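You operate a simulated robot arm through the tools that you are given. There is no shell and no other tool. Be economical: measure what you need, move in short steps, check, and stop when the job is done.

You run a simulated robot arm. Do the job below in one go: nothing can be reset, and whatever is moved stays where it is left.

JOB
Vacuum up both spilt sugar lumps from the chest top.
Fine: stand the cup on the blue coaster first; the hand vacuum ends switched off where it lay.
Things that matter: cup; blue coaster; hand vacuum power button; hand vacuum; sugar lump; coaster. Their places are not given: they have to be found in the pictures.

The check looks at the end state, three seconds after you hand in, the way a careful person would. Anything else that was tipped, shoved, dropped, spilled or broken makes it a failure.

ROBOT AND FRAMES
A 6-joint arm with a two-finger parallel gripper, fixed in place. Base frame: the origin is at the foot of the arm, x ahead of it, y to its left, z up; the work surface is at about z = 596. Readings come in mm, degrees, newtons and seconds.
With the tool pointing down near the work surface it reaches from about 300 to 700 mm from the base axis. Its first joint turns from -166.0 to 166.0 degrees. Payload 4.1 kg.
Tool frame: the origin (TCP) lies between the finger pads and is the grasp point; the fingertips stand 23 mm ahead of it; z points along the fingers, y is the line along which they close. The gripper opens to 94 mm. The fingers are 38 mm wide and 10 mm thick; the gripper's body (54 by 96 mm) begins 39 mm behind the TCP.
Orientation is that of the tool frame in the base frame, as a unit quaternion [w, x, y, z]. With the fingers straight down and closing along the base's y, the tool's x points along the base's -x, its y along +y and its z along -z.

CONTROLS
- The arm moves only by the tool jog_arm. Its argument "steps" is one flat list of numbers, 7 for each row, row after row: the shift along the base's x, y, z in mm, then the turn, a rotation vector about the base's x, y, z in degrees, then the gripper command, from -1 (shut) to 1 (fully open), values between in proportion. In form: [tx, ty, tz, wx, wy, wz, claw, tx, ty, tz, wx, wy, wz, claw, ...]. A call has 1 to 10 rows; each row is the pose to reach, as a shift and turn from the pose commanded when the call began. A row lasts 0.2 s, in which the tool goes at most 50 mm and 8.6 degrees; a call with a longer step from one row to the next is refused whole, and so is a gripper value outside its range. Where a pose cannot be reached the arm comes as near as it can. A force on the tool above 40 N (or 10 N above the force at the start of the call, whichever is more), or a blocked arm, ends the call early, and 0.2 s more pass. The fingers move at their own pace (about 45 mm/s each) and stop on an object; they squeeze with about 27 N. The grip force told is the motor's: it shows also when the fingers shut on nothing. Time passes only in rows, and 0.2 s behind the last, so rows that repeat a pose let the fingers close. It gives the time, the measured TCP pose, the force on the tool (base axes), the opening and the grip force at its end, in the units of the frame above (readings bear some noise), and new pictures: "pictures" is both (left out), scene, wrist or none.
- Cameras (640 x 400 px; columns grow to the right, rows downward): "scene" is fixed at [397.2, -648.2, 1396.5]; the picture's right is [0.99, 0.14, 0.00], its down [0.06, -0.45, -0.89] and it looks along [-0.13, 0.88, -0.45] (base axes); focal length 360 px, centre (320, 200). "wrist" rides on the gripper at [-39, 0, -44] in the tool frame; the picture's right is [0.00, -1.00, 0.00], its down [0.97, 0.00, -0.24] and it looks along [0.24, 0.00, 0.97] (tool axes); focal length 218 px, centre (320, 200).
- lift_body(by): slides the trunk up (or, below 0, down) by that many mm; the arm rides with it, the base frame stays. It gives what a move gives, with no picture.
- measure_at(camera, pixels): for up to 12 pixels [column, row] of the newest picture of that camera ("zoom" is the newest enlarged one), the place [x, y, z] in the base frame of the surface seen there, good to about 2 mm, but the place of the scene camera against the robot may be out by one fixed shift of up to 12 mm in any direction. The clock stands still meanwhile.
- close_up(camera, box): a new picture of the part [left, top, right, bottom] of that camera's present view, enlarged. The clock stands still meanwhile.
- close_job(): hands the job in; it is judged then, once.

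Keep the steps short. Do not move on a guess: measure, check each grasp and each placing, and mend mistakes. In all there are 80 turns and 150 pictures (those below and enlarged ones count). Leave the gripper open and the arm clear of the work at the hand-in unless told otherwise, and finish with a single line.

The tools are called after "Emit:" by a JSON object that holds its "fn" and its "kwargs". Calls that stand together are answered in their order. jog_arm: Moves the arm, as the interface text tells. Its arguments: {"type":"object","properties":{"steps":{"type":"array","items":{"type":"number"}},"pictures":{"type":"string","enum":["both","scene","wrist","none"]}},"required":["steps"]} The other tools are called the same way: lift_body (by) slides the trunk up or down; measure_at (camera, pixels) gives the place of the surface under pixels of a picture; close_up (camera, box) takes an enlarged picture of a part of a camera's view; close_job () hands the job in.

At the start:

```text
time_s: 0.0
tcp_pos: [344.6, 357.2, 1056.4]
ee_rot: [0.0, 0.0, 1.0, 0.0]
wrist_force: [0.6, -0.6, 0.3]
grip_width: 93.8
grasp_force: 0.0
trunk travel left (down, up): [-375.0, 215.0]
```

scene: 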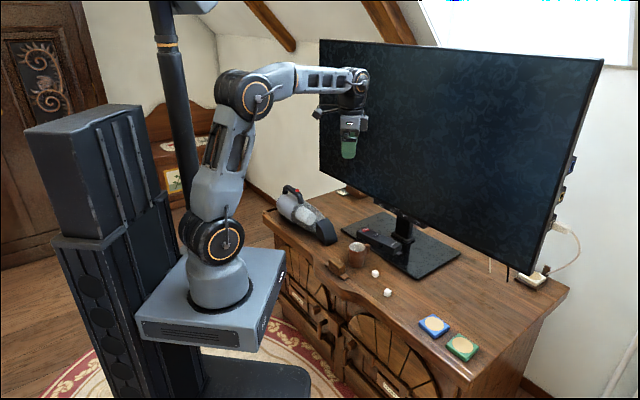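
wrist: 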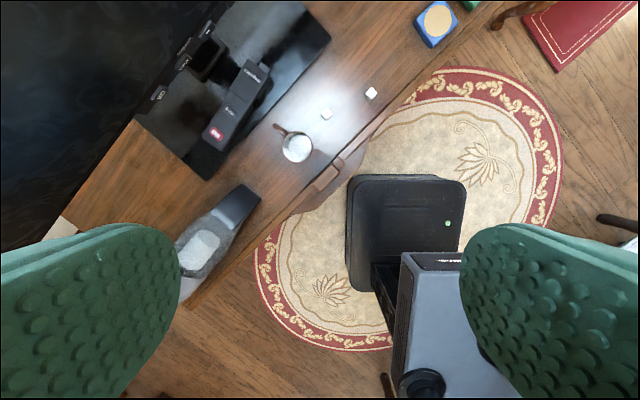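

I see the vacuum near scene (307,213), the cup (357,252), the lumps (375,273) and (388,292), and the coasters (433,325) and (462,346). I'll enlarge these areas first.

Emit:
{"fn": "close_up", "kwargs": {"camera": "scene", "box": [260, 170, 420, 310]}}

Emit:
{"fn": "close_up", "kwargs": {"camera": "wrist", "box": [130, 0, 490, 300]}}

Emit:
{"fn": "measure_at", "kwargs": {"camera": "wrist", "pixels": [[297, 148], [297, 160], [280, 130], [326, 114], [371, 93], [437, 20], [470, 3], [200, 250], [240, 200], [215, 225], [330, 180], [186, 280]]}}

Emit:
{"fn": "measure_at", "kwargs": {"camera": "scene", "pixels": [[357, 246], [357, 262], [375, 273], [388, 292], [433, 325], [462, 346], [290, 190], [300, 200], [312, 215], [325, 233], [336, 268], [292, 205]]}}

```text
2.86 times, centred on (340, 240) of scene
```

zoom: 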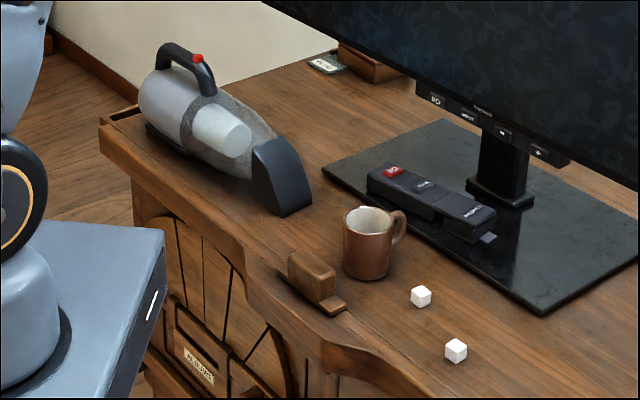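

```text
1.33 times, centred on (310, 150) of wrist
```

zoom: 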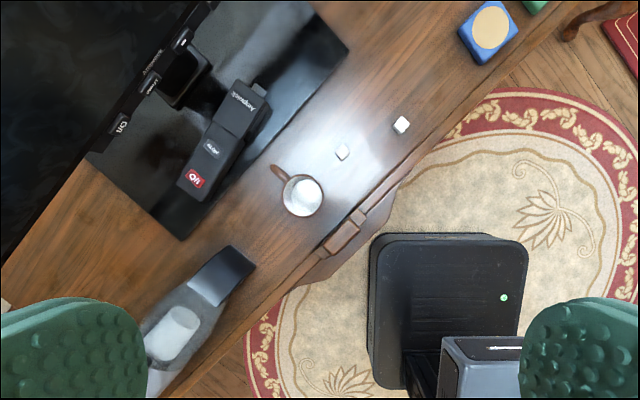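

```text
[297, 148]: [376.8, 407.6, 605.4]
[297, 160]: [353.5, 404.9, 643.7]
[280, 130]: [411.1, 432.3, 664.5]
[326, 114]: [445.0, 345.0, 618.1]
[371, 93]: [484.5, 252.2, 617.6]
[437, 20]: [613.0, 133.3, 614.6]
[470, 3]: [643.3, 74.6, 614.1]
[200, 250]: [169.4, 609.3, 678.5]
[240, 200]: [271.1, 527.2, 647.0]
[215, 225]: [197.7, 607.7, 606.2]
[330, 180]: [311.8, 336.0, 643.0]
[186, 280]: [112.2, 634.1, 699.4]
```

```text
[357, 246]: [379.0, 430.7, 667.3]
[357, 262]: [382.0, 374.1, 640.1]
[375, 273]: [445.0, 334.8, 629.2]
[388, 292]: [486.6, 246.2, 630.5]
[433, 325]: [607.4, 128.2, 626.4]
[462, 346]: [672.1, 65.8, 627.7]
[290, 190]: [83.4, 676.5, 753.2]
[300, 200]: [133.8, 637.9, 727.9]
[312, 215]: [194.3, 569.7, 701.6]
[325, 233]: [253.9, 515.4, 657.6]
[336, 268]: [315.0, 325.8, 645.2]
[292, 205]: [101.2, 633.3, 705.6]
```

The wrist readings put the cup at about (380,405), the lumps at (445,345) and (484,252), and the blue coaster at (613,133). Scene readings are off by about (+1,-8,+12). Before moving, I'll measure the monitor's edges, since it limits the space above the chest.

Emit:
{"fn": "measure_at", "kwargs": {"camera": "scene", "pixels": [[322, 165], [400, 200], [470, 228], [548, 270], [325, 45], [450, 60], [595, 65], [400, 120], [395, 240], [430, 275], [350, 219], [220, 300]]}}

Emit:
{"fn": "close_up", "kwargs": {"camera": "scene", "box": [270, 175, 350, 250]}}

Emit:
{"fn": "close_up", "kwargs": {"camera": "scene", "box": [330, 220, 490, 370]}}

```text
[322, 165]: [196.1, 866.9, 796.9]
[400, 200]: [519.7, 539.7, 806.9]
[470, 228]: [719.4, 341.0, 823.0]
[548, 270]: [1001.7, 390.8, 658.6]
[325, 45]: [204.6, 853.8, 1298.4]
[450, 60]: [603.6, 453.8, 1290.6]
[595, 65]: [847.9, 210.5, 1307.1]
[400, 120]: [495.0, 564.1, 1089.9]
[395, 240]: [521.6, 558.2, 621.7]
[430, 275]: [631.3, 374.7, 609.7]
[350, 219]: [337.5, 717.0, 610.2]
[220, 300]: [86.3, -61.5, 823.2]
```

```text
5.33 times, centred on (310, 212) of scene
```

zoom: 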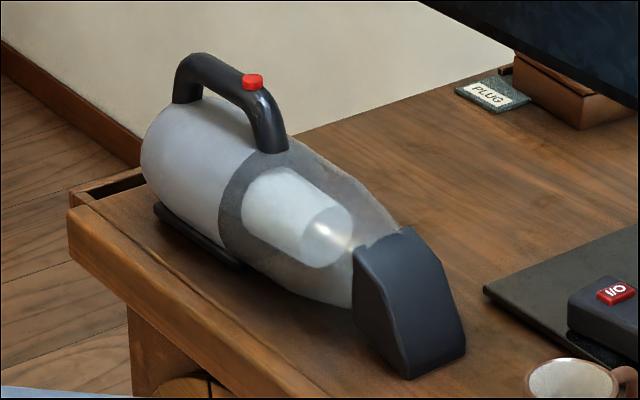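

```text
2.67 times, centred on (410, 295) of scene
```

zoom: 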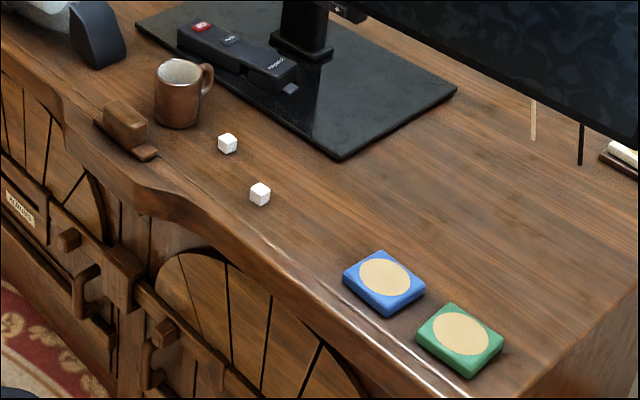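

The monitor plane lies about x+y≈1060, so the cup is roughly 190 mm clear of it. The cup handle points to (+x,+y), so the fingers should close along (-x,+y). I'll move above the cup with a 45° yaw, staying high, and look.

Emit:
{"fn": "jog_arm", "kwargs": {"steps": [6, 8, -30, 0, 0, 7.5, 1, 12, 16, -60, 0, 0, 15, 1, 18, 24, -95, 0, 0, 22.5, 1, 24, 32, -130, 0, 0, 30, 1, 30, 40, -165, 0, 0, 37.5, 1, 35, 48, -200, 0, 0, 45, 1, 35, 48, -230, 0, 0, 45, 1]}}

```text
time_s: 1.6
tcp_pos: [380.1, 405.6, 820.9]
ee_rot: [-0.001, -0.383, 0.924, 0.0]
wrist_force: [0.8, 0.2, 0.1]
grip_width: 94.1
grasp_force: 0.0
trunk travel left (down, up): [-375.0, 215.0]
```

scene: 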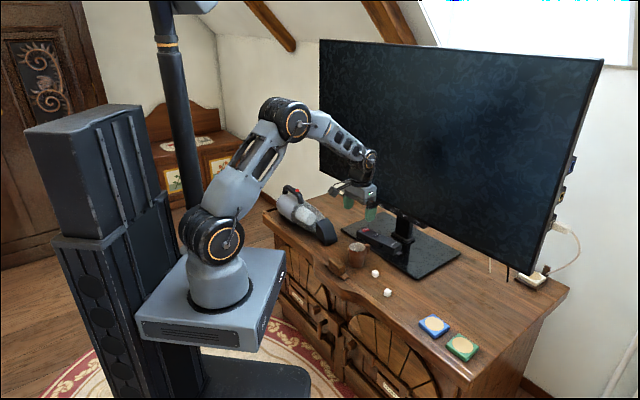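
wrist: 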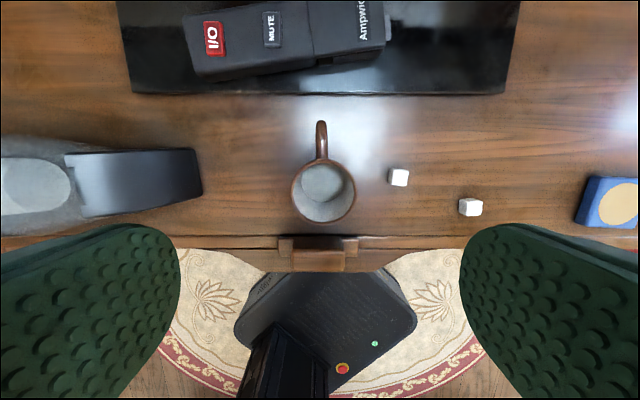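

Handle straight up in this view, cup nearly centred. I'll measure the rim all round, the lumps, the coaster corners and the nozzle.

Emit:
{"fn": "measure_at", "kwargs": {"camera": "wrist", "pixels": [[293, 190], [355, 190], [323, 162], [323, 220], [321, 125], [399, 172], [399, 183], [471, 206], [198, 155], [200, 190], [70, 160], [80, 214]]}}

Emit:
{"fn": "measure_at", "kwargs": {"camera": "scene", "pixels": [[432, 318], [447, 327], [437, 336], [420, 324], [433, 325], [460, 345]]}}

Emit:
{"fn": "close_up", "kwargs": {"camera": "wrist", "box": [260, 110, 380, 240]}}

```text
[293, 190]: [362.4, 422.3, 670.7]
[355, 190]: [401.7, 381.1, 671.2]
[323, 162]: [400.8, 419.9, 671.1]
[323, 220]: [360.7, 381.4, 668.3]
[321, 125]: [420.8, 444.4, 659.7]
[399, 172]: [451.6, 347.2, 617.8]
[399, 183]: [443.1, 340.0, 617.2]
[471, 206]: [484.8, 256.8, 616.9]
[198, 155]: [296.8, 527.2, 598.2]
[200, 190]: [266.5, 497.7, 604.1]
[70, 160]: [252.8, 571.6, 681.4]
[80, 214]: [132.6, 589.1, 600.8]
```

```text
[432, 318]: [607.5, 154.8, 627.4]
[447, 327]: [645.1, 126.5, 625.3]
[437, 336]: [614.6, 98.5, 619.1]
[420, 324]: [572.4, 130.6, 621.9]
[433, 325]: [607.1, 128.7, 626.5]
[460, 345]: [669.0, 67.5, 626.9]
```

```text
3.08 times, centred on (320, 175) of wrist
```

zoom: 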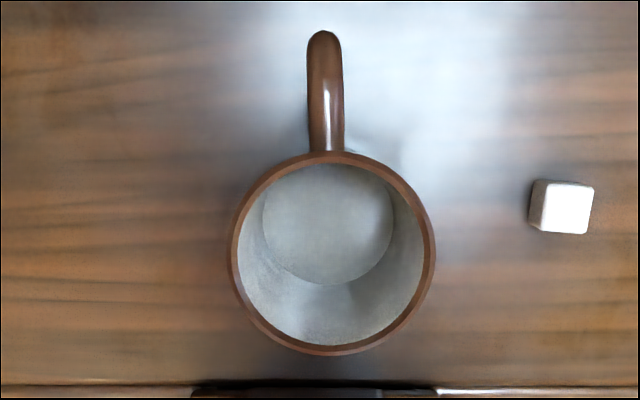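

The empty cup has its rim at z≈670, diameter ~58 and centre (381.5,401). I'll go down to TCP z≈643 in stages and stop before closing.

Emit:
{"fn": "jog_arm", "kwargs": {"steps": [1.5, -4.5, -45, 0, 0, 0, 1, 1.5, -4.5, -90, 0, 0, 0, 1, 1.5, -4.5, -130, 0, 0, 0, 1, 1.5, -4.5, -160, 0, 0, 0, 1, 1.5, -4.5, -178, 0, 0, 0, 1]}}

```text
time_s: 2.8
tcp_pos: [381.8, 400.3, 644.7]
ee_rot: [0.0, -0.383, 0.924, 0.0]
wrist_force: [0.5, 0.3, 0.0]
grip_width: 94.1
grasp_force: 0.2
trunk travel left (down, up): [-375.0, 215.0]
```

scene: 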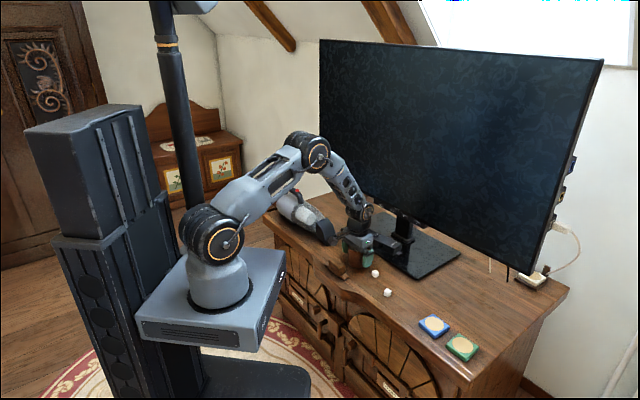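
wrist: 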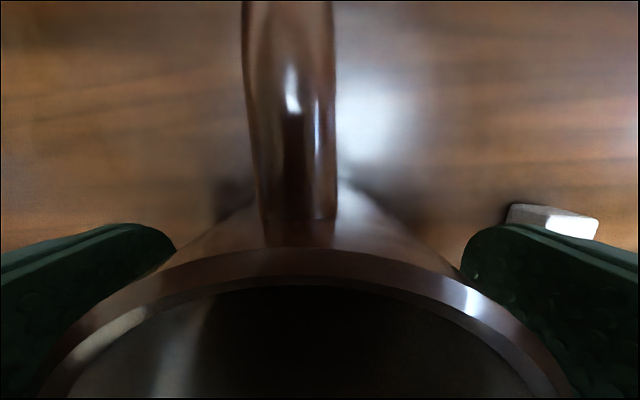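

The fingers straddle the cup. I'll close and wait.

Emit:
{"fn": "jog_arm", "kwargs": {"steps": [0, 0, 0, 0, 0, 0, 0.4, 0, 0, 0, 0, 0, 0, 0, 0, 0, 0, 0, 0, 0, -1, 0, 0, 0, 0, 0, 0, -1, 0, 0, 0, 0, 0, 0, -1], "pictures": "wrist"}}

```text
time_s: 4.0
tcp_pos: [381.9, 399.6, 644.3]
ee_rot: [0.0, -0.383, 0.924, 0.0]
wrist_force: [-0.3, 1.1, 0.7]
grip_width: 60.1
grasp_force: 27.0
trunk travel left (down, up): [-375.0, 215.0]
```

wrist: 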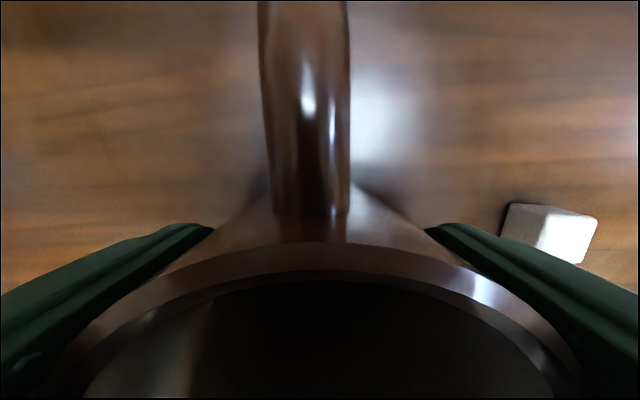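

The grip holds at 60 mm and 27 N. I'll lift straight up, then move to where the wrist camera can see the coaster.

Emit:
{"fn": "jog_arm", "kwargs": {"steps": [0, 0, 20, 0, 0, 0, -1, 0, 0, 60, 0, 0, 0, -1, 0, 0, 105, 0, 0, 0, -1, 0, 0, 150, 0, 0, 0, -1, 25, -38, 150, 0, 0, 0, -1, 50, -78, 150, 0, 0, 0, -1, 75, -118, 150, 0, 0, 0, -1, 102, -158, 150, 0, 0, 0, -1, 130, -195, 150, 0, 0, 0, -1, 130, -195, 150, 0, 0, 0, -1]}}

```text
time_s: 6.2
tcp_pos: [510.9, 206.0, 795.2]
ee_rot: [-0.001, -0.383, 0.924, 0.0]
wrist_force: [0.1, -0.1, -1.9]
grip_width: 60.2
grasp_force: 26.9
trunk travel left (down, up): [-375.0, 215.0]
```

scene: 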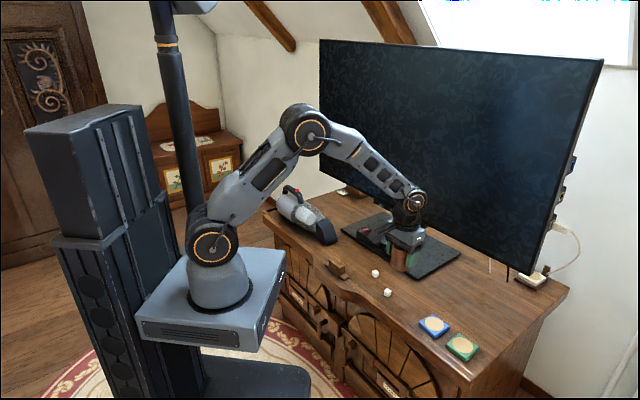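
wrist: 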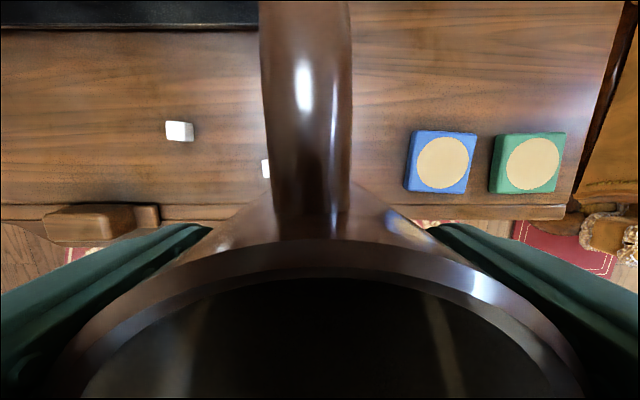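

The blue coaster's disc is at (443,162). I'll measure it.

Emit:
{"fn": "measure_at", "kwargs": {"camera": "wrist", "pixels": [[443, 162], [417, 162], [469, 162], [443, 138], [443, 187], [416, 133], [476, 133], [410, 188], [466, 190], [180, 131], [500, 185], [265, 169]]}}

```text
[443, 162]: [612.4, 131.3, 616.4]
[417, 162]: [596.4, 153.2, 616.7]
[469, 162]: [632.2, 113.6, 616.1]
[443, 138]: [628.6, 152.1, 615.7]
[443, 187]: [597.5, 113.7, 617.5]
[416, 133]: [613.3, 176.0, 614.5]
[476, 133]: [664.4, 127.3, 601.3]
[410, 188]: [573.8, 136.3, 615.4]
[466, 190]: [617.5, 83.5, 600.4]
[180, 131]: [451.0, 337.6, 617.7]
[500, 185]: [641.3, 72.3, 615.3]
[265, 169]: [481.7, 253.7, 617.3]
```

The blue coaster is centred at (613.5,133) with its top at z≈616. I'll move over it and descend to just above contact, which I expect near TCP z≈664.

Emit:
{"fn": "jog_arm", "kwargs": {"steps": [34, -24, 0, 0, 0, 0, -1, 68, -49, 0, 0, 0, 0, -1, 101.9, -73.2, 0, 0, 0, 0, -1, 101.9, -73.2, -40, 0, 0, 0, -1, 101.9, -73.2, -80, 0, 0, 0, -1, 101.9, -73.2, -110, 0, 0, 0, -1, 101.9, -73.2, -122, 0, 0, 0, -1, 101.9, -73.2, -122, 0, 0, 0, -1]}}

Emit:
{"fn": "close_up", "kwargs": {"camera": "scene", "box": [390, 260, 490, 365]}}

```text
time_s: 8.0
tcp_pos: [613.6, 133.2, 672.8]
ee_rot: [0.0, -0.383, 0.924, 0.0]
wrist_force: [0.0, 0.3, -1.7]
grip_width: 59.9
grasp_force: 26.9
trunk travel left (down, up): [-375.0, 215.0]
```

scene: 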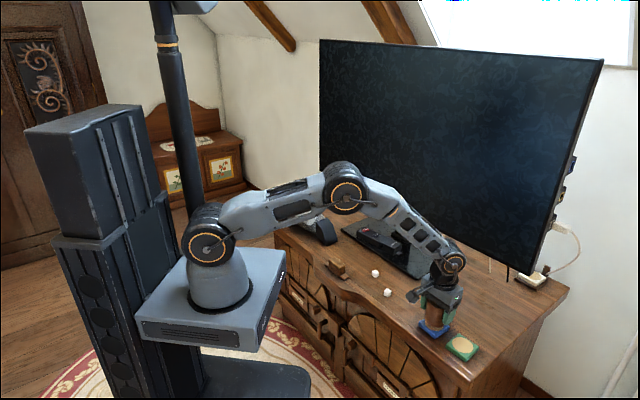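
wrist: 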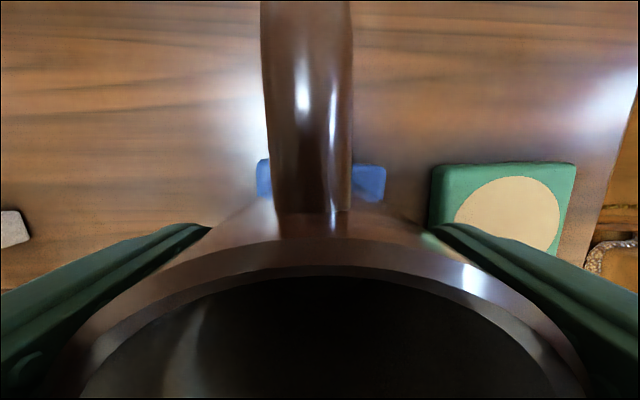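

```text
3.81 times, centred on (440, 312) of scene
```

zoom: 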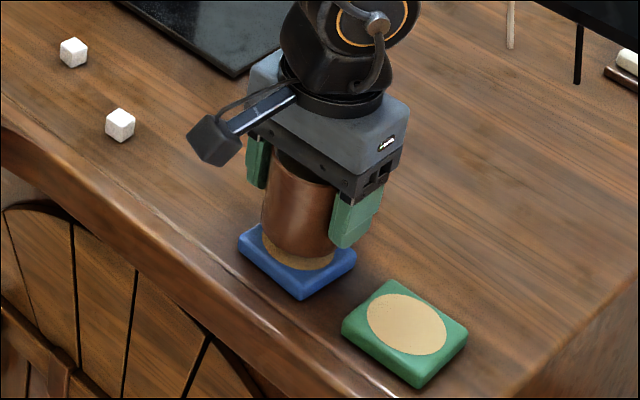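

The cup is centred just above the coaster. I'll lower it in 2 mm steps and watch the force.

Emit:
{"fn": "jog_arm", "kwargs": {"steps": [0, 0, -2, 0, 0, 0, -1, 0, 0, -4, 0, 0, 0, -1, 0, 0, -6, 0, 0, 0, -1, 0, 0, -6, 0, 0, 0, -1], "pictures": "none"}}

```text
time_s: 9.0
tcp_pos: [614.0, 131.8, 668.1]
ee_rot: [0.0, -0.383, 0.924, 0.001]
wrist_force: [0.5, 0.1, -1.5]
grip_width: 60.1
grasp_force: 26.2
trunk travel left (down, up): [-375.0, 215.0]
```

Emit:
{"fn": "jog_arm", "kwargs": {"steps": [0, 0, -1, 0, 0, 0, -1, 0, 0, -2, 0, 0, 0, -1, 0, 0, -2, 0, 0, 0, -1], "pictures": "none"}}

```text
time_s: 9.8
tcp_pos: [612.7, 132.9, 665.8]
ee_rot: [-0.001, -0.383, 0.924, 0.001]
wrist_force: [-0.1, -0.5, -1.6]
grip_width: 59.9
grasp_force: 27.2
trunk travel left (down, up): [-375.0, 215.0]
```

No contact yet; I'll keep going 1 mm at a time.

Emit:
{"fn": "jog_arm", "kwargs": {"steps": [0, 0, -1, 0, 0, 0, -1, 0, 0, -2, 0, 0, 0, -1, 0, 0, -2, 0, 0, 0, -1], "pictures": "none"}}

```text
time_s: 10.6
tcp_pos: [612.5, 132.8, 663.7]
ee_rot: [-0.001, -0.383, 0.924, 0.0]
wrist_force: [0.3, -0.1, -1.8]
grip_width: 60.3
grasp_force: 26.8
trunk travel left (down, up): [-375.0, 215.0]
```

Emit:
{"fn": "jog_arm", "kwargs": {"steps": [0, 0, -1, 0, 0, 0, -1, 0, 0, -2, 0, 0, 0, -1, 0, 0, -2, 0, 0, 0, -1], "pictures": "none"}}

Emit:
{"fn": "close_up", "kwargs": {"camera": "scene", "box": [410, 290, 470, 345]}}

```text
time_s: 11.4
tcp_pos: [612.9, 132.9, 659.7]
ee_rot: [0.0, -0.383, 0.924, 0.001]
wrist_force: [-0.5, 0.6, -0.7]
grip_width: 59.9
grasp_force: 27.5
trunk travel left (down, up): [-375.0, 215.0]
```

```text
7.27 times, centred on (440, 318) of scene
```

zoom: 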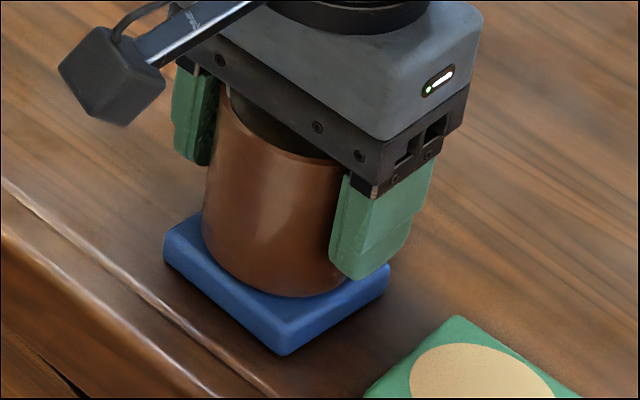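

The force eased from -1.7 to -0.7, so contact is starting. One more step.

Emit:
{"fn": "jog_arm", "kwargs": {"steps": [0, 0, -1, 0, 0, 0, -1, 0, 0, -1, 0, 0, 0, -1], "pictures": "none"}}

```text
time_s: 12.0
tcp_pos: [612.4, 133.5, 659.2]
ee_rot: [-0.001, -0.382, 0.924, 0.001]
wrist_force: [0.3, 0.4, 1.5]
grip_width: 60.2
grasp_force: 26.9
trunk travel left (down, up): [-375.0, 215.0]
```

The force is now +1.5 N, so the cup rests on the coaster. I'll open slowly, wait, then lift.

Emit:
{"fn": "jog_arm", "kwargs": {"steps": [0, 0, 0, 0, 0, 0, 0.4, 0, 0, 0, 0, 0, 0, 0.7, 0, 0, 0, 0, 0, 0, 1, 0, 0, 0, 0, 0, 0, 1, 0, 0, 30, 0, 0, 0, 1, 0, 0, 75, 0, 0, 0, 1, 0, 0, 120, 0, 0, 0, 1, 0, 0, 160, 0, 0, 0, 1]}}

Emit:
{"fn": "close_up", "kwargs": {"camera": "scene", "box": [390, 270, 490, 365]}}

```text
time_s: 13.8
tcp_pos: [611.1, 134.3, 818.8]
ee_rot: [-0.001, -0.383, 0.924, 0.0]
wrist_force: [0.3, -0.9, -0.6]
grip_width: 93.9
grasp_force: 0.0
trunk travel left (down, up): [-375.0, 215.0]
```

scene: 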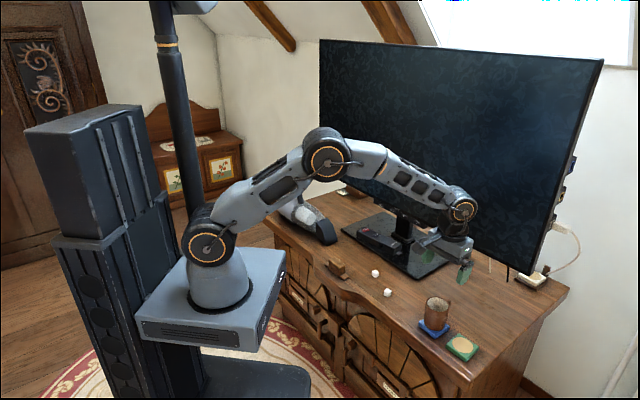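
wrist: 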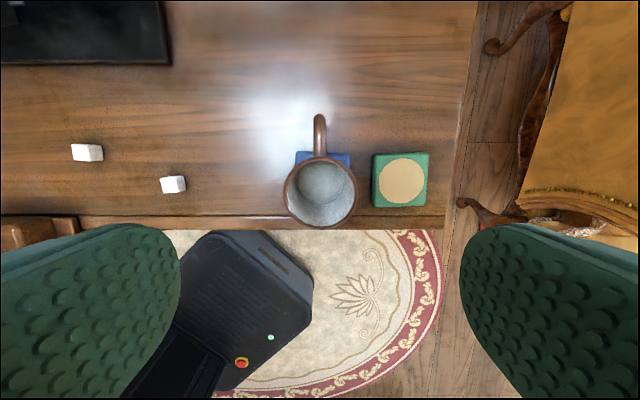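

```text
4.21 times, centred on (440, 318) of scene
```

zoom: 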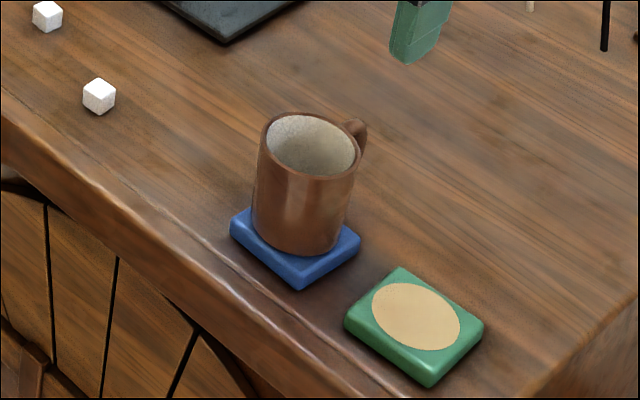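

The cup stands upright and centred on the blue coaster. Next is the vacuum: I'll rise and swing over towards it while yawing -90°, so the fingers close across its handle.

Emit:
{"fn": "jog_arm", "kwargs": {"steps": [-10, 10, 40, 0, 0, -8, 1, -35, 38, 80, 0, 0, -16, 1, -65, 70, 100, 0, 0, -24, 1, -97, 104, 110, 0, 0, -32, 1, -130, 138, 110, 0, 0, -40, 1, -162, 172, 110, 0, 0, -48, 1, -194, 206, 110, 0, 0, -56, 1, -226, 240, 110, 0, 0, -64, 1, -258, 274, 110, 0, 0, -72, 1, -290, 308, 110, 0, 0, -80, 1], "pictures": "scene"}}

```text
refused: row 2 steps farther than a row can; nothing moved
```

Emit:
{"fn": "jog_arm", "kwargs": {"steps": [-10, 10, 40, 0, 0, -8, 1, -30, 32, 75, 0, 0, -16, 1, -60, 65, 95, 0, 0, -24, 1, -92, 99, 110, 0, 0, -32, 1, -125, 133, 110, 0, 0, -40, 1, -157, 167, 110, 0, 0, -48, 1, -189, 201, 110, 0, 0, -56, 1, -221, 235, 110, 0, 0, -64, 1, -253, 269, 110, 0, 0, -72, 1, -285, 303, 110, 0, 0, -80, 1], "pictures": "scene"}}

```text
time_s: 16.0
tcp_pos: [327.3, 438.0, 931.7]
ee_rot: [0.0, 0.302, 0.953, 0.0]
wrist_force: [0.4, -0.5, -0.3]
grip_width: 94.0
grasp_force: 0.1
trunk travel left (down, up): [-375.0, 215.0]
```

scene: 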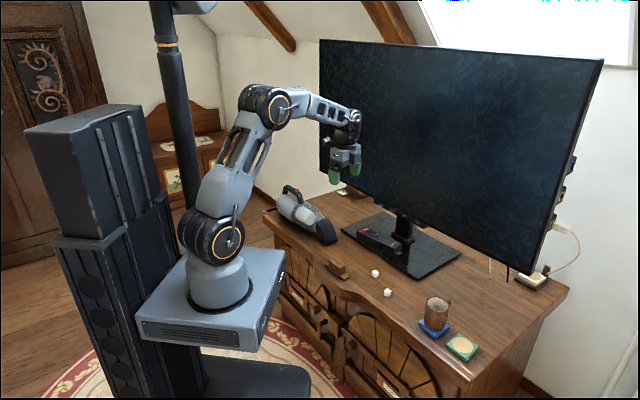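

That went well. I'll continue to over the vacuum, about (165,605), with yaw -45°.

Emit:
{"fn": "jog_arm", "kwargs": {"steps": [-32, 33, 0, 0, 0, -5, 1, -64, 66, 0, 0, 0, -10, 1, -97, 100, 0, 0, 0, -10, 1, -130, 134, 0, 0, 0, -10, 1, -161, 167, 0, 0, 0, -10, 1, -161, 167, 0, 0, 0, -10, 1]}}

Emit:
{"fn": "close_up", "kwargs": {"camera": "wrist", "box": [200, 50, 440, 300]}}

```text
time_s: 17.4
tcp_pos: [166.7, 603.4, 928.7]
ee_rot: [0.0, 0.383, 0.924, 0.0]
wrist_force: [1.0, 0.1, 0.0]
grip_width: 93.8
grasp_force: 0.1
trunk travel left (down, up): [-375.0, 215.0]
```

scene: 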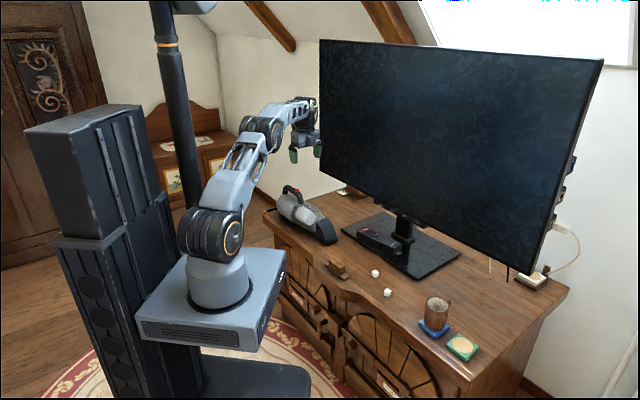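
wrist: 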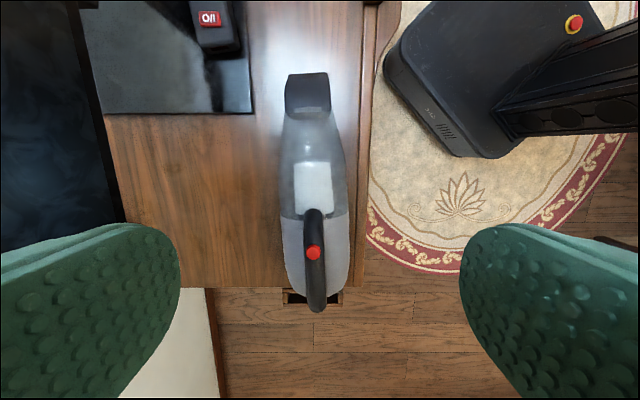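

```text
1.60 times, centred on (320, 175) of wrist
```

zoom: 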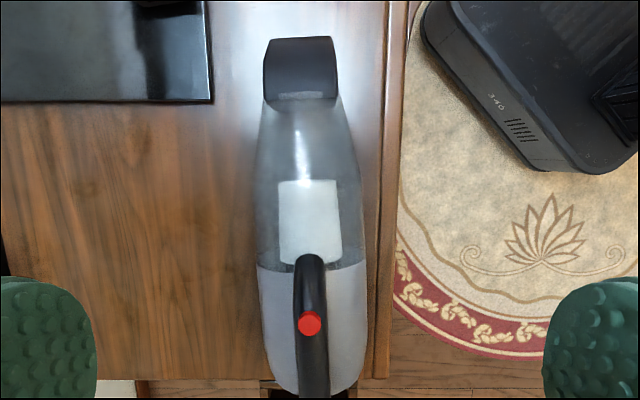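

The handle and red button are clearly visible, the button at about (313,252). I'll measure the vacuum's geometry.

Emit:
{"fn": "measure_at", "kwargs": {"camera": "wrist", "pixels": [[313, 251], [313, 220], [314, 236], [315, 275], [316, 295], [317, 308], [305, 270], [325, 270], [308, 75], [287, 105], [331, 105], [309, 108]]}}

Emit:
{"fn": "measure_at", "kwargs": {"camera": "scene", "pixels": [[287, 187], [292, 188], [298, 190], [302, 198], [283, 192], [327, 244], [334, 239], [323, 243], [316, 232], [301, 205], [327, 225], [288, 218]]}}

Emit:
{"fn": "close_up", "kwargs": {"camera": "wrist", "box": [260, 180, 370, 330]}}

```text
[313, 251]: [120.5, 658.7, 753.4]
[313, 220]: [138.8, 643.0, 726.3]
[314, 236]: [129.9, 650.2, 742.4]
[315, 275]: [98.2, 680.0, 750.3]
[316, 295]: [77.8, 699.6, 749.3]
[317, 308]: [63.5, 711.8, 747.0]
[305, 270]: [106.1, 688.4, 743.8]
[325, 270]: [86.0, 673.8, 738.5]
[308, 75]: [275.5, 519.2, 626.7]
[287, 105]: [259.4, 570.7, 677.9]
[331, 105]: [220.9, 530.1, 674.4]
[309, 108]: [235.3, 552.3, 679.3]
```

```text
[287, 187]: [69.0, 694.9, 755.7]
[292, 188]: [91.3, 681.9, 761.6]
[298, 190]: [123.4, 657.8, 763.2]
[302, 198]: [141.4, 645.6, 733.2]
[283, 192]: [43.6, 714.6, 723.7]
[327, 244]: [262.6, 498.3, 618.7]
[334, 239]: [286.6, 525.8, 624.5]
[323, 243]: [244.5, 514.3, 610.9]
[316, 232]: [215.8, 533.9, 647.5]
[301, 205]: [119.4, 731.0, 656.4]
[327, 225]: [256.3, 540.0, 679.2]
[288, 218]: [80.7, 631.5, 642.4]
```

```text
2.67 times, centred on (315, 255) of wrist
```

zoom: 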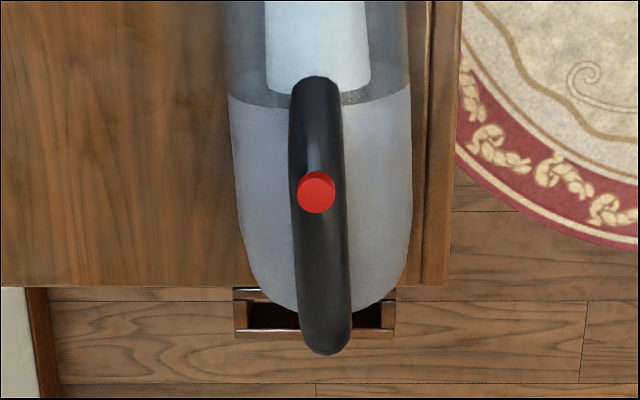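

The handle runs along (0.72,-0.69), with its top at z≈750, and the button is at (120.5,658.7,753). I still need the body height beside the handle to judge finger clearance.

Emit:
{"fn": "measure_at", "kwargs": {"camera": "wrist", "pixels": [[298, 250], [330, 250], [296, 265], [334, 265], [300, 280], [333, 280], [290, 250], [340, 250]]}}

Emit:
{"fn": "jog_arm", "kwargs": {"steps": [-12, 15, -40, 0, 0, 2, -1, -24, 30, -80, 0, 0, 2, -1, -36, 45.7, -110, 0, 0, 2, -1, -36, 45.7, -130, 0, 0, 2, -1, -36, 45.7, -138, 0, 0, 2, -1, -36, 45.7, -138, 0, 0, 2, -1]}}

Emit:
{"fn": "close_up", "kwargs": {"camera": "scene", "box": [265, 155, 345, 215]}}

```text
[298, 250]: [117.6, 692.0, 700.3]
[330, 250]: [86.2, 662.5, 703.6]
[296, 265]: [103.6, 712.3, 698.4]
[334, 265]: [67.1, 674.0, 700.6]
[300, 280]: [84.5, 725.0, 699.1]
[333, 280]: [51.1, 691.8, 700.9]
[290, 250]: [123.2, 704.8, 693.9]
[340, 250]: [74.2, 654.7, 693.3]
```

```text
time_s: 18.8
tcp_pos: [130.6, 648.3, 791.1]
ee_rot: [0.0, 0.366, 0.931, 0.0]
wrist_force: [0.1, -0.2, 0.3]
grip_width: 0.0
grasp_force: 27.0
trunk travel left (down, up): [-375.0, 215.0]
```

scene: 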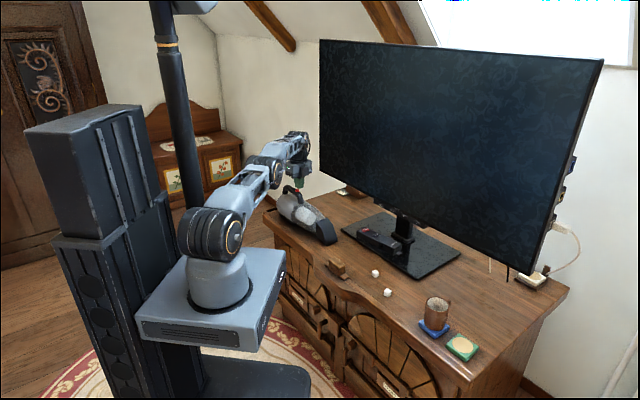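
wrist: 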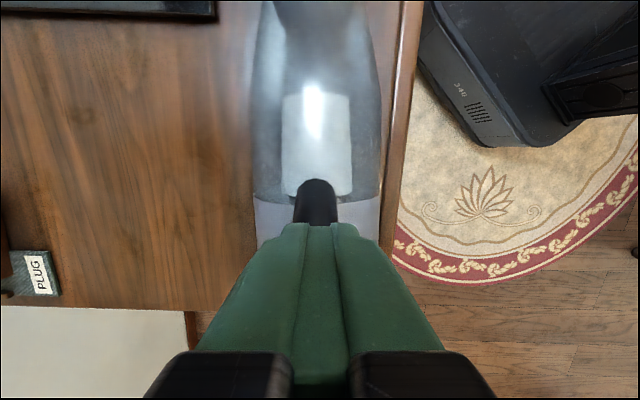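

```text
6.67 times, centred on (305, 185) of scene
```

zoom: 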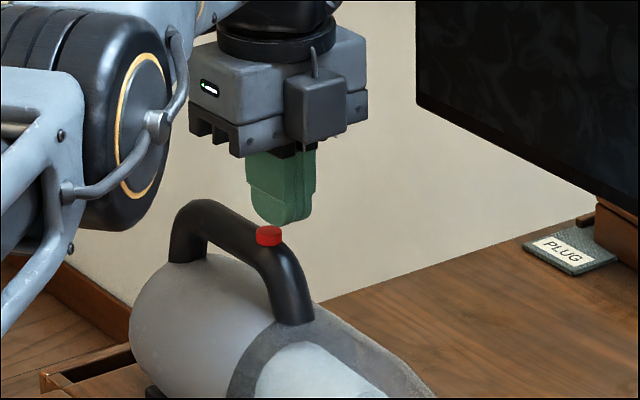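

The fingertip corners are rounded, so the button should sit nearer the tip centre. I'll shift back 9 mm along the handle and lower towards contact, expected near TCP z≈776.

Emit:
{"fn": "jog_arm", "kwargs": {"steps": [-6.5, 6.2, 0, 0, 0, 0, -1, -6.5, 6.2, -6, 0, 0, 0, -1, -6.5, 6.2, -10, 0, 0, 0, -1, -6.5, 6.2, -12, 0, 0, 0, -1, -6.5, 6.2, -12, 0, 0, 0, -1], "pictures": "none"}}

Emit:
{"fn": "close_up", "kwargs": {"camera": "scene", "box": [280, 170, 320, 205]}}

```text
time_s: 20.0
tcp_pos: [123.3, 649.7, 780.3]
ee_rot: [0.0, 0.366, 0.931, -0.001]
wrist_force: [0.3, 0.0, -0.6]
grip_width: 0.0
grasp_force: 27.3
out of reach, approached as far as the arm can: row 1, 2, 3, 4, 5
trunk travel left (down, up): [-375.0, 215.0]
```

```text
11.43 times, centred on (300, 188) of scene
```

zoom: 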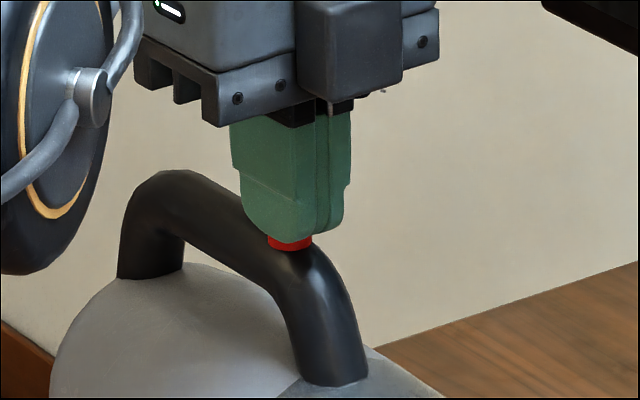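

Only the reach is limiting here: y stops at 649.7. The reach is rated near the work surface, so raising the trunk should restore it. I'll lift by 120 mm, which carries the tool straight up.

Emit:
{"fn": "lift_body", "kwargs": {"by": 120}}

Emit:
{"fn": "jog_arm", "kwargs": {"steps": [0, 0, -40, 0, 0, 0, -1, 0, 0, -80, 0, 0, 0, -1, 0, 0, -108, 0, 0, 0, -1, 0, 0, -108, 0, 0, 0, -1]}}

```text
time_s: 21.5
tcp_pos: [122.9, 650.8, 898.7]
ee_rot: [0.0, 0.367, 0.93, 0.0]
wrist_force: [0.4, 0.8, -0.9]
grip_width: 0.1
grasp_force: 27.0
trunk travel left (down, up): [-495.0, 95.0]
```

```text
time_s: 22.5
tcp_pos: [120.4, 642.3, 793.7]
ee_rot: [0.0, 0.367, 0.93, 0.0]
wrist_force: [-0.2, 1.0, -0.7]
grip_width: 0.0
grasp_force: 26.7
out of reach, approached as far as the arm can: row 2, 3, 4
trunk travel left (down, up): [-495.0, 95.0]
```

scene: 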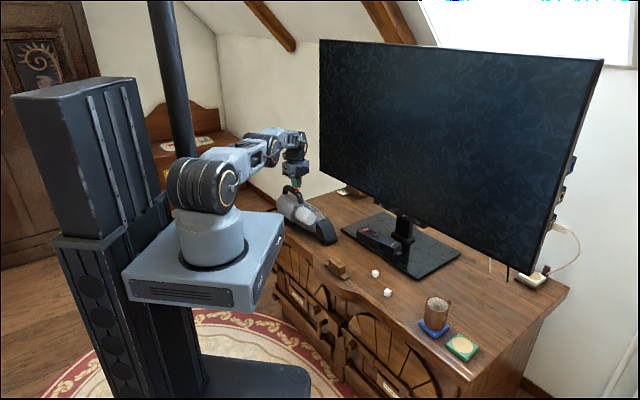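
wrist: 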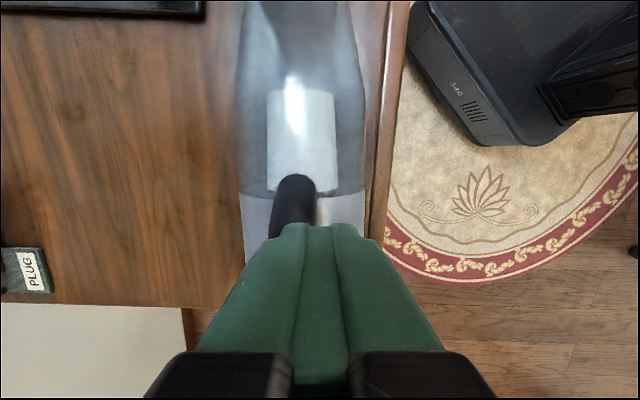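

Reach got shorter, so the best trunk height is near the original. I'll measure where the shoulder and wrist joints are to see what limits it.

Emit:
{"fn": "measure_at", "kwargs": {"camera": "scene", "pixels": [[228, 188], [272, 150], [302, 145], [210, 240], [205, 190], [296, 168], [180, 185], [297, 185]]}}

Emit:
{"fn": "close_up", "kwargs": {"camera": "scene", "box": [150, 100, 350, 270]}}

```text
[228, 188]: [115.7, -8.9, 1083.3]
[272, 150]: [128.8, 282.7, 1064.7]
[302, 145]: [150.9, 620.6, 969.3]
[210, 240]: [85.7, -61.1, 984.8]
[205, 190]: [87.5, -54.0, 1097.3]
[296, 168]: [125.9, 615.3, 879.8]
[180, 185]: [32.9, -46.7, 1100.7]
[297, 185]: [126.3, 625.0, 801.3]
```

```text
2.35 times, centred on (250, 185) of scene
```

zoom: 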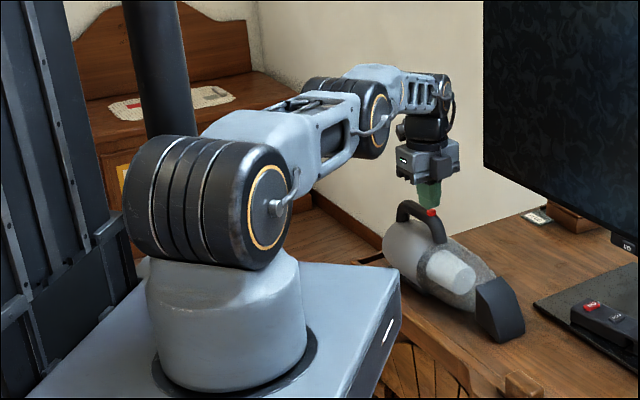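

The arm is fully stretched with the tool vertical, so the original trunk height was best, and I need a tilt. I'll raise the tool, drop the trunk back, then lean the fingers about the closing axis.

Emit:
{"fn": "jog_arm", "kwargs": {"steps": [10, -20, 45, 0, 0, 0, -1, 10, -20, 90, 0, 0, 0, -1, 10, -20, 130, 0, 0, 0, -1, 10, -20, 170, 0, 0, 0, -1, 10, -20, 170, 0, 0, 0, -1], "pictures": "none"}}

```text
refused: row 1 steps farther than a row can; nothing moved
```

Emit:
{"fn": "jog_arm", "kwargs": {"steps": [5, -10, 40, 0, 0, 0, -1, 10, -20, 80, 0, 0, 0, -1, 10, -20, 125, 0, 0, 0, -1, 10, -20, 170, 0, 0, 0, -1, 10, -20, 170, 0, 0, 0, -1], "pictures": "none"}}

```text
time_s: 23.7
tcp_pos: [130.9, 622.5, 962.7]
ee_rot: [0.0, 0.367, 0.93, 0.0]
wrist_force: [0.2, 0.3, -0.2]
grip_width: 0.1
grasp_force: 27.4
trunk travel left (down, up): [-495.0, 95.0]
```

The tool is at z=963, clear of the vacuum, so dropping the trunk 120 mm leaves it at about 842. After that, tilt 15° about (0.689,0.725,0) and position above the button.

Emit:
{"fn": "lift_body", "kwargs": {"by": -120}}

Emit:
{"fn": "jog_arm", "kwargs": {"steps": [-5, 15, 0, 5.15, 5.45, 0, -1, -9.7, 35.5, -20, 10.3, 10.9, 0, -1, -9.7, 35.5, -45, 10.3, 10.9, 0, -1, -9.7, 35.5, -52, 10.3, 10.9, 0, -1, -9.7, 35.5, -52, 10.3, 10.9, 0, -1]}}

Emit:
{"fn": "close_up", "kwargs": {"camera": "scene", "box": [275, 165, 325, 205]}}

```text
time_s: 25.2
tcp_pos: [130.8, 622.4, 842.5]
ee_rot: [0.0, 0.366, 0.93, 0.0]
wrist_force: [-0.1, 0.5, 0.6]
grip_width: 0.1
grasp_force: 27.2
trunk travel left (down, up): [-375.0, 215.0]
```

```text
time_s: 26.4
tcp_pos: [121.1, 659.4, 789.6]
ee_rot: [-0.122, 0.364, 0.922, 0.049]
wrist_force: [-0.6, -0.3, -0.2]
grip_width: 0.0
grasp_force: 27.5
trunk travel left (down, up): [-375.0, 215.0]
```

scene: 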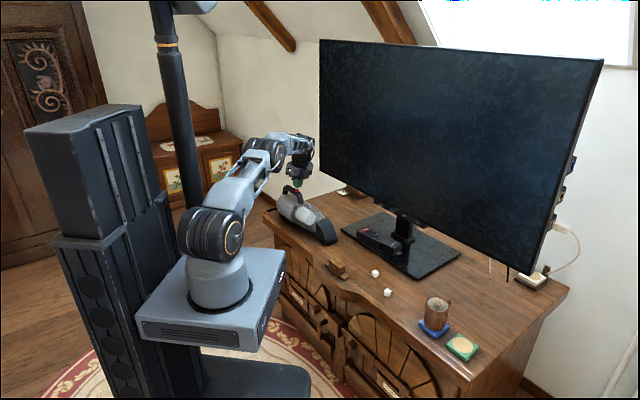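
wrist: 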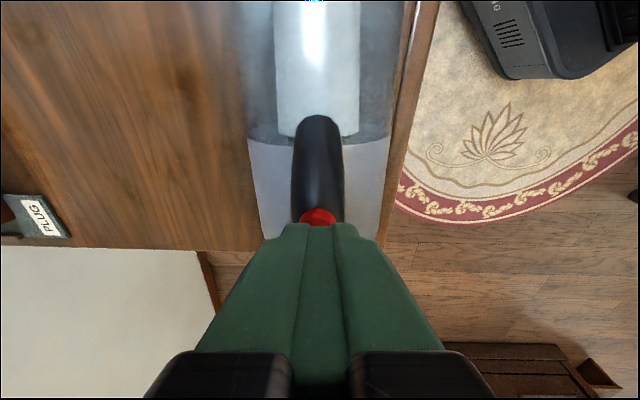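

```text
10.00 times, centred on (300, 185) of scene
```

zoom: 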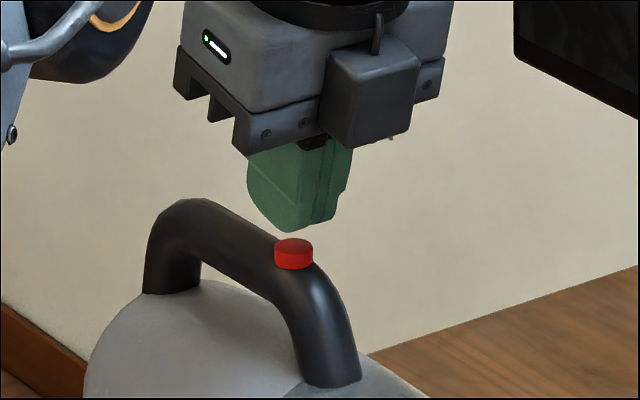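

The tip is above the button. I'll lower in steps of 2 mm and watch the force.

Emit:
{"fn": "jog_arm", "kwargs": {"steps": [0, 0, -3, 0, 0, 0, -1, 0, 0, -6, 0, 0, 0, -1, 0, 0, -8, 0, 0, 0, -1, 0, 0, -8, 0, 0, 0, -1], "pictures": "none"}}

Emit:
{"fn": "close_up", "kwargs": {"camera": "scene", "box": [285, 170, 315, 200]}}

```text
time_s: 27.4
tcp_pos: [119.9, 658.1, 782.1]
ee_rot: [-0.121, 0.363, 0.923, 0.048]
wrist_force: [-0.2, -0.9, 0.4]
grip_width: 0.0
grasp_force: 27.0
trunk travel left (down, up): [-375.0, 215.0]
```

```text
13.33 times, centred on (300, 185) of scene
```

zoom: 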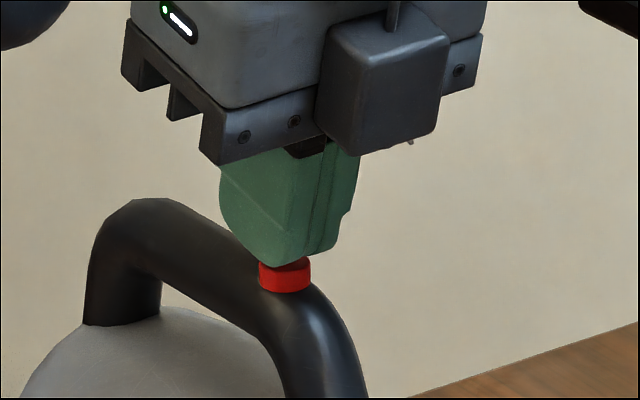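

Emit:
{"fn": "jog_arm", "kwargs": {"steps": [0, 0, -2, 0, 0, 0, -1, 0, 0, -4, 0, 0, 0, -1, 0, 0, -4, 0, 0, 0, -1], "pictures": "none"}}

Emit:
{"fn": "close_up", "kwargs": {"camera": "scene", "box": [285, 170, 315, 200]}}

```text
time_s: 28.2
tcp_pos: [121.4, 657.7, 777.6]
ee_rot: [-0.12, 0.364, 0.922, 0.048]
wrist_force: [-0.6, -0.1, 1.7]
grip_width: 0.0
grasp_force: 27.0
trunk travel left (down, up): [-375.0, 215.0]
```

```text
13.33 times, centred on (300, 185) of scene
```

zoom: 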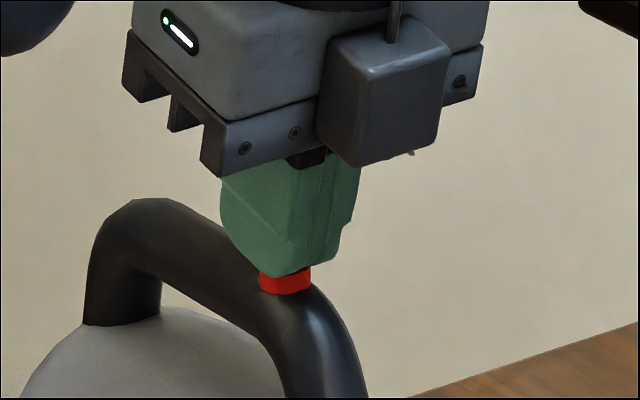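

Contact at 1.7 N and the button is sinking. I'll press further, gently.

Emit:
{"fn": "jog_arm", "kwargs": {"steps": [0, 0, -1, 0, 0, 0, -1, 0, 0, -2, 0, 0, 0, -1, 0, 0, -2, 0, 0, 0, -1], "pictures": "none"}}

Emit:
{"fn": "close_up", "kwargs": {"camera": "scene", "box": [280, 170, 350, 250]}}

```text
time_s: 29.0
tcp_pos: [120.7, 656.6, 776.0]
ee_rot: [-0.122, 0.363, 0.922, 0.048]
wrist_force: [0.3, 0.9, 3.1]
grip_width: 0.0
grasp_force: 27.2
trunk travel left (down, up): [-375.0, 215.0]
```

```text
5.00 times, centred on (315, 210) of scene
```

zoom: 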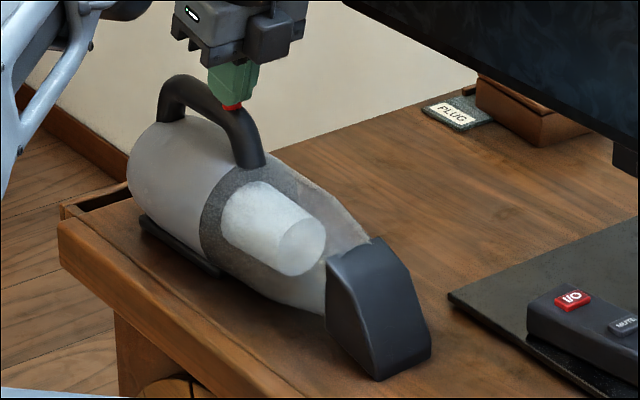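

3.1 N, spring-like. A bit further, then release and inspect.

Emit:
{"fn": "jog_arm", "kwargs": {"steps": [0, 0, -1, 0, 0, 0, -1, 0, 0, -2, 0, 0, 0, -1, 0, 0, -2, 0, 0, 0, -1], "pictures": "none"}}

Emit:
{"fn": "close_up", "kwargs": {"camera": "scene", "box": [285, 170, 315, 200]}}

```text
time_s: 29.8
tcp_pos: [120.6, 657.5, 775.0]
ee_rot: [-0.121, 0.363, 0.923, 0.049]
wrist_force: [-0.5, -0.4, 8.0]
grip_width: 0.1
grasp_force: 27.1
trunk travel left (down, up): [-375.0, 215.0]
```

```text
13.33 times, centred on (300, 185) of scene
```

zoom: 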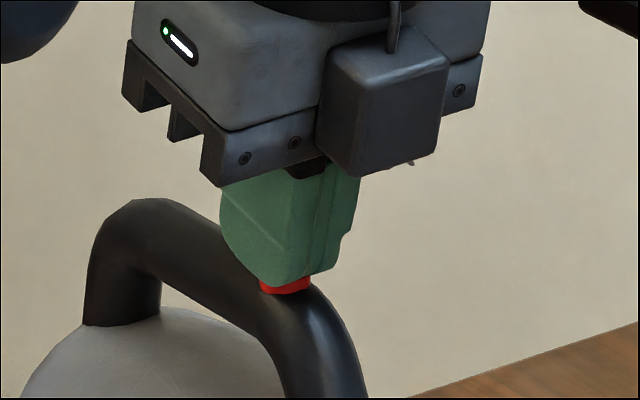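

At 8 N the button seems bottomed. I'll release straight up and look for a state change.

Emit:
{"fn": "jog_arm", "kwargs": {"steps": [0, 0, 5, 0, 0, 0, -1, 0, 0, 20, 0, 0, 0, -1, 0, 0, 50, 0, 0, 0, -1, 0, 0, 50, 0, 0, 0, -1], "pictures": "both"}}

Emit:
{"fn": "close_up", "kwargs": {"camera": "scene", "box": [270, 175, 350, 250]}}

Emit:
{"fn": "close_up", "kwargs": {"camera": "wrist", "box": [220, 50, 420, 280]}}

```text
time_s: 30.8
tcp_pos: [119.2, 657.2, 824.1]
ee_rot: [-0.121, 0.363, 0.923, 0.049]
wrist_force: [0.4, 0.2, -0.5]
grip_width: 0.2
grasp_force: 27.3
trunk travel left (down, up): [-375.0, 215.0]
```

scene: 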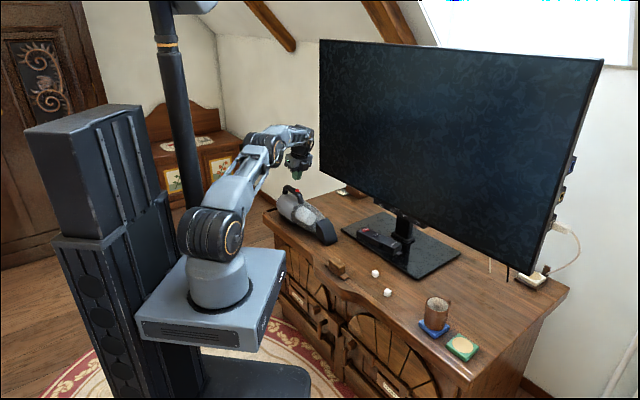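
wrist: 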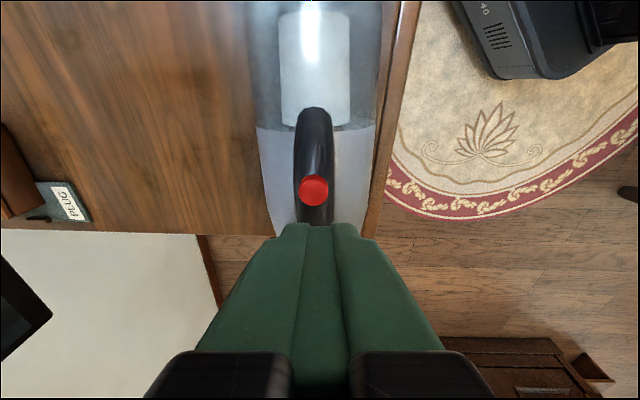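

```text
5.33 times, centred on (310, 212) of scene
```

zoom: 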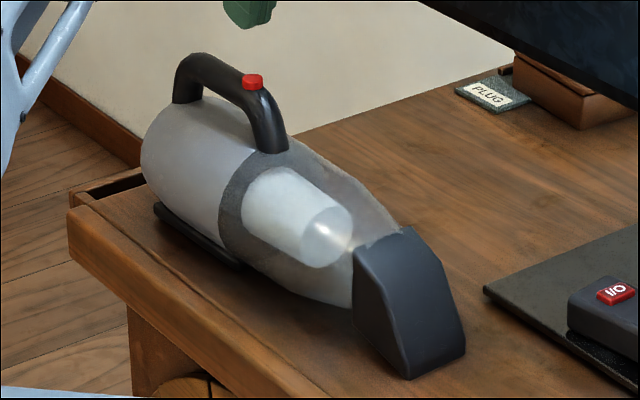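

```text
1.74 times, centred on (320, 165) of wrist
```

zoom: 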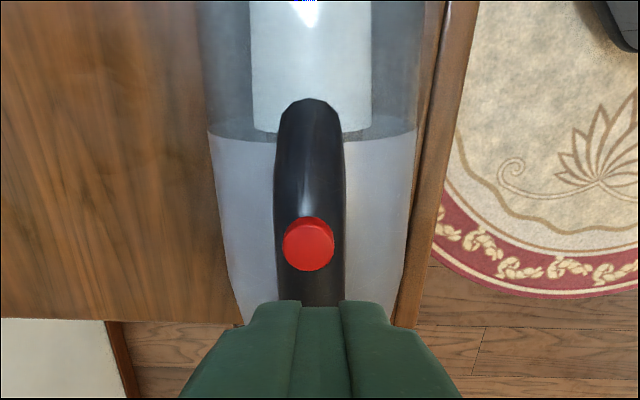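

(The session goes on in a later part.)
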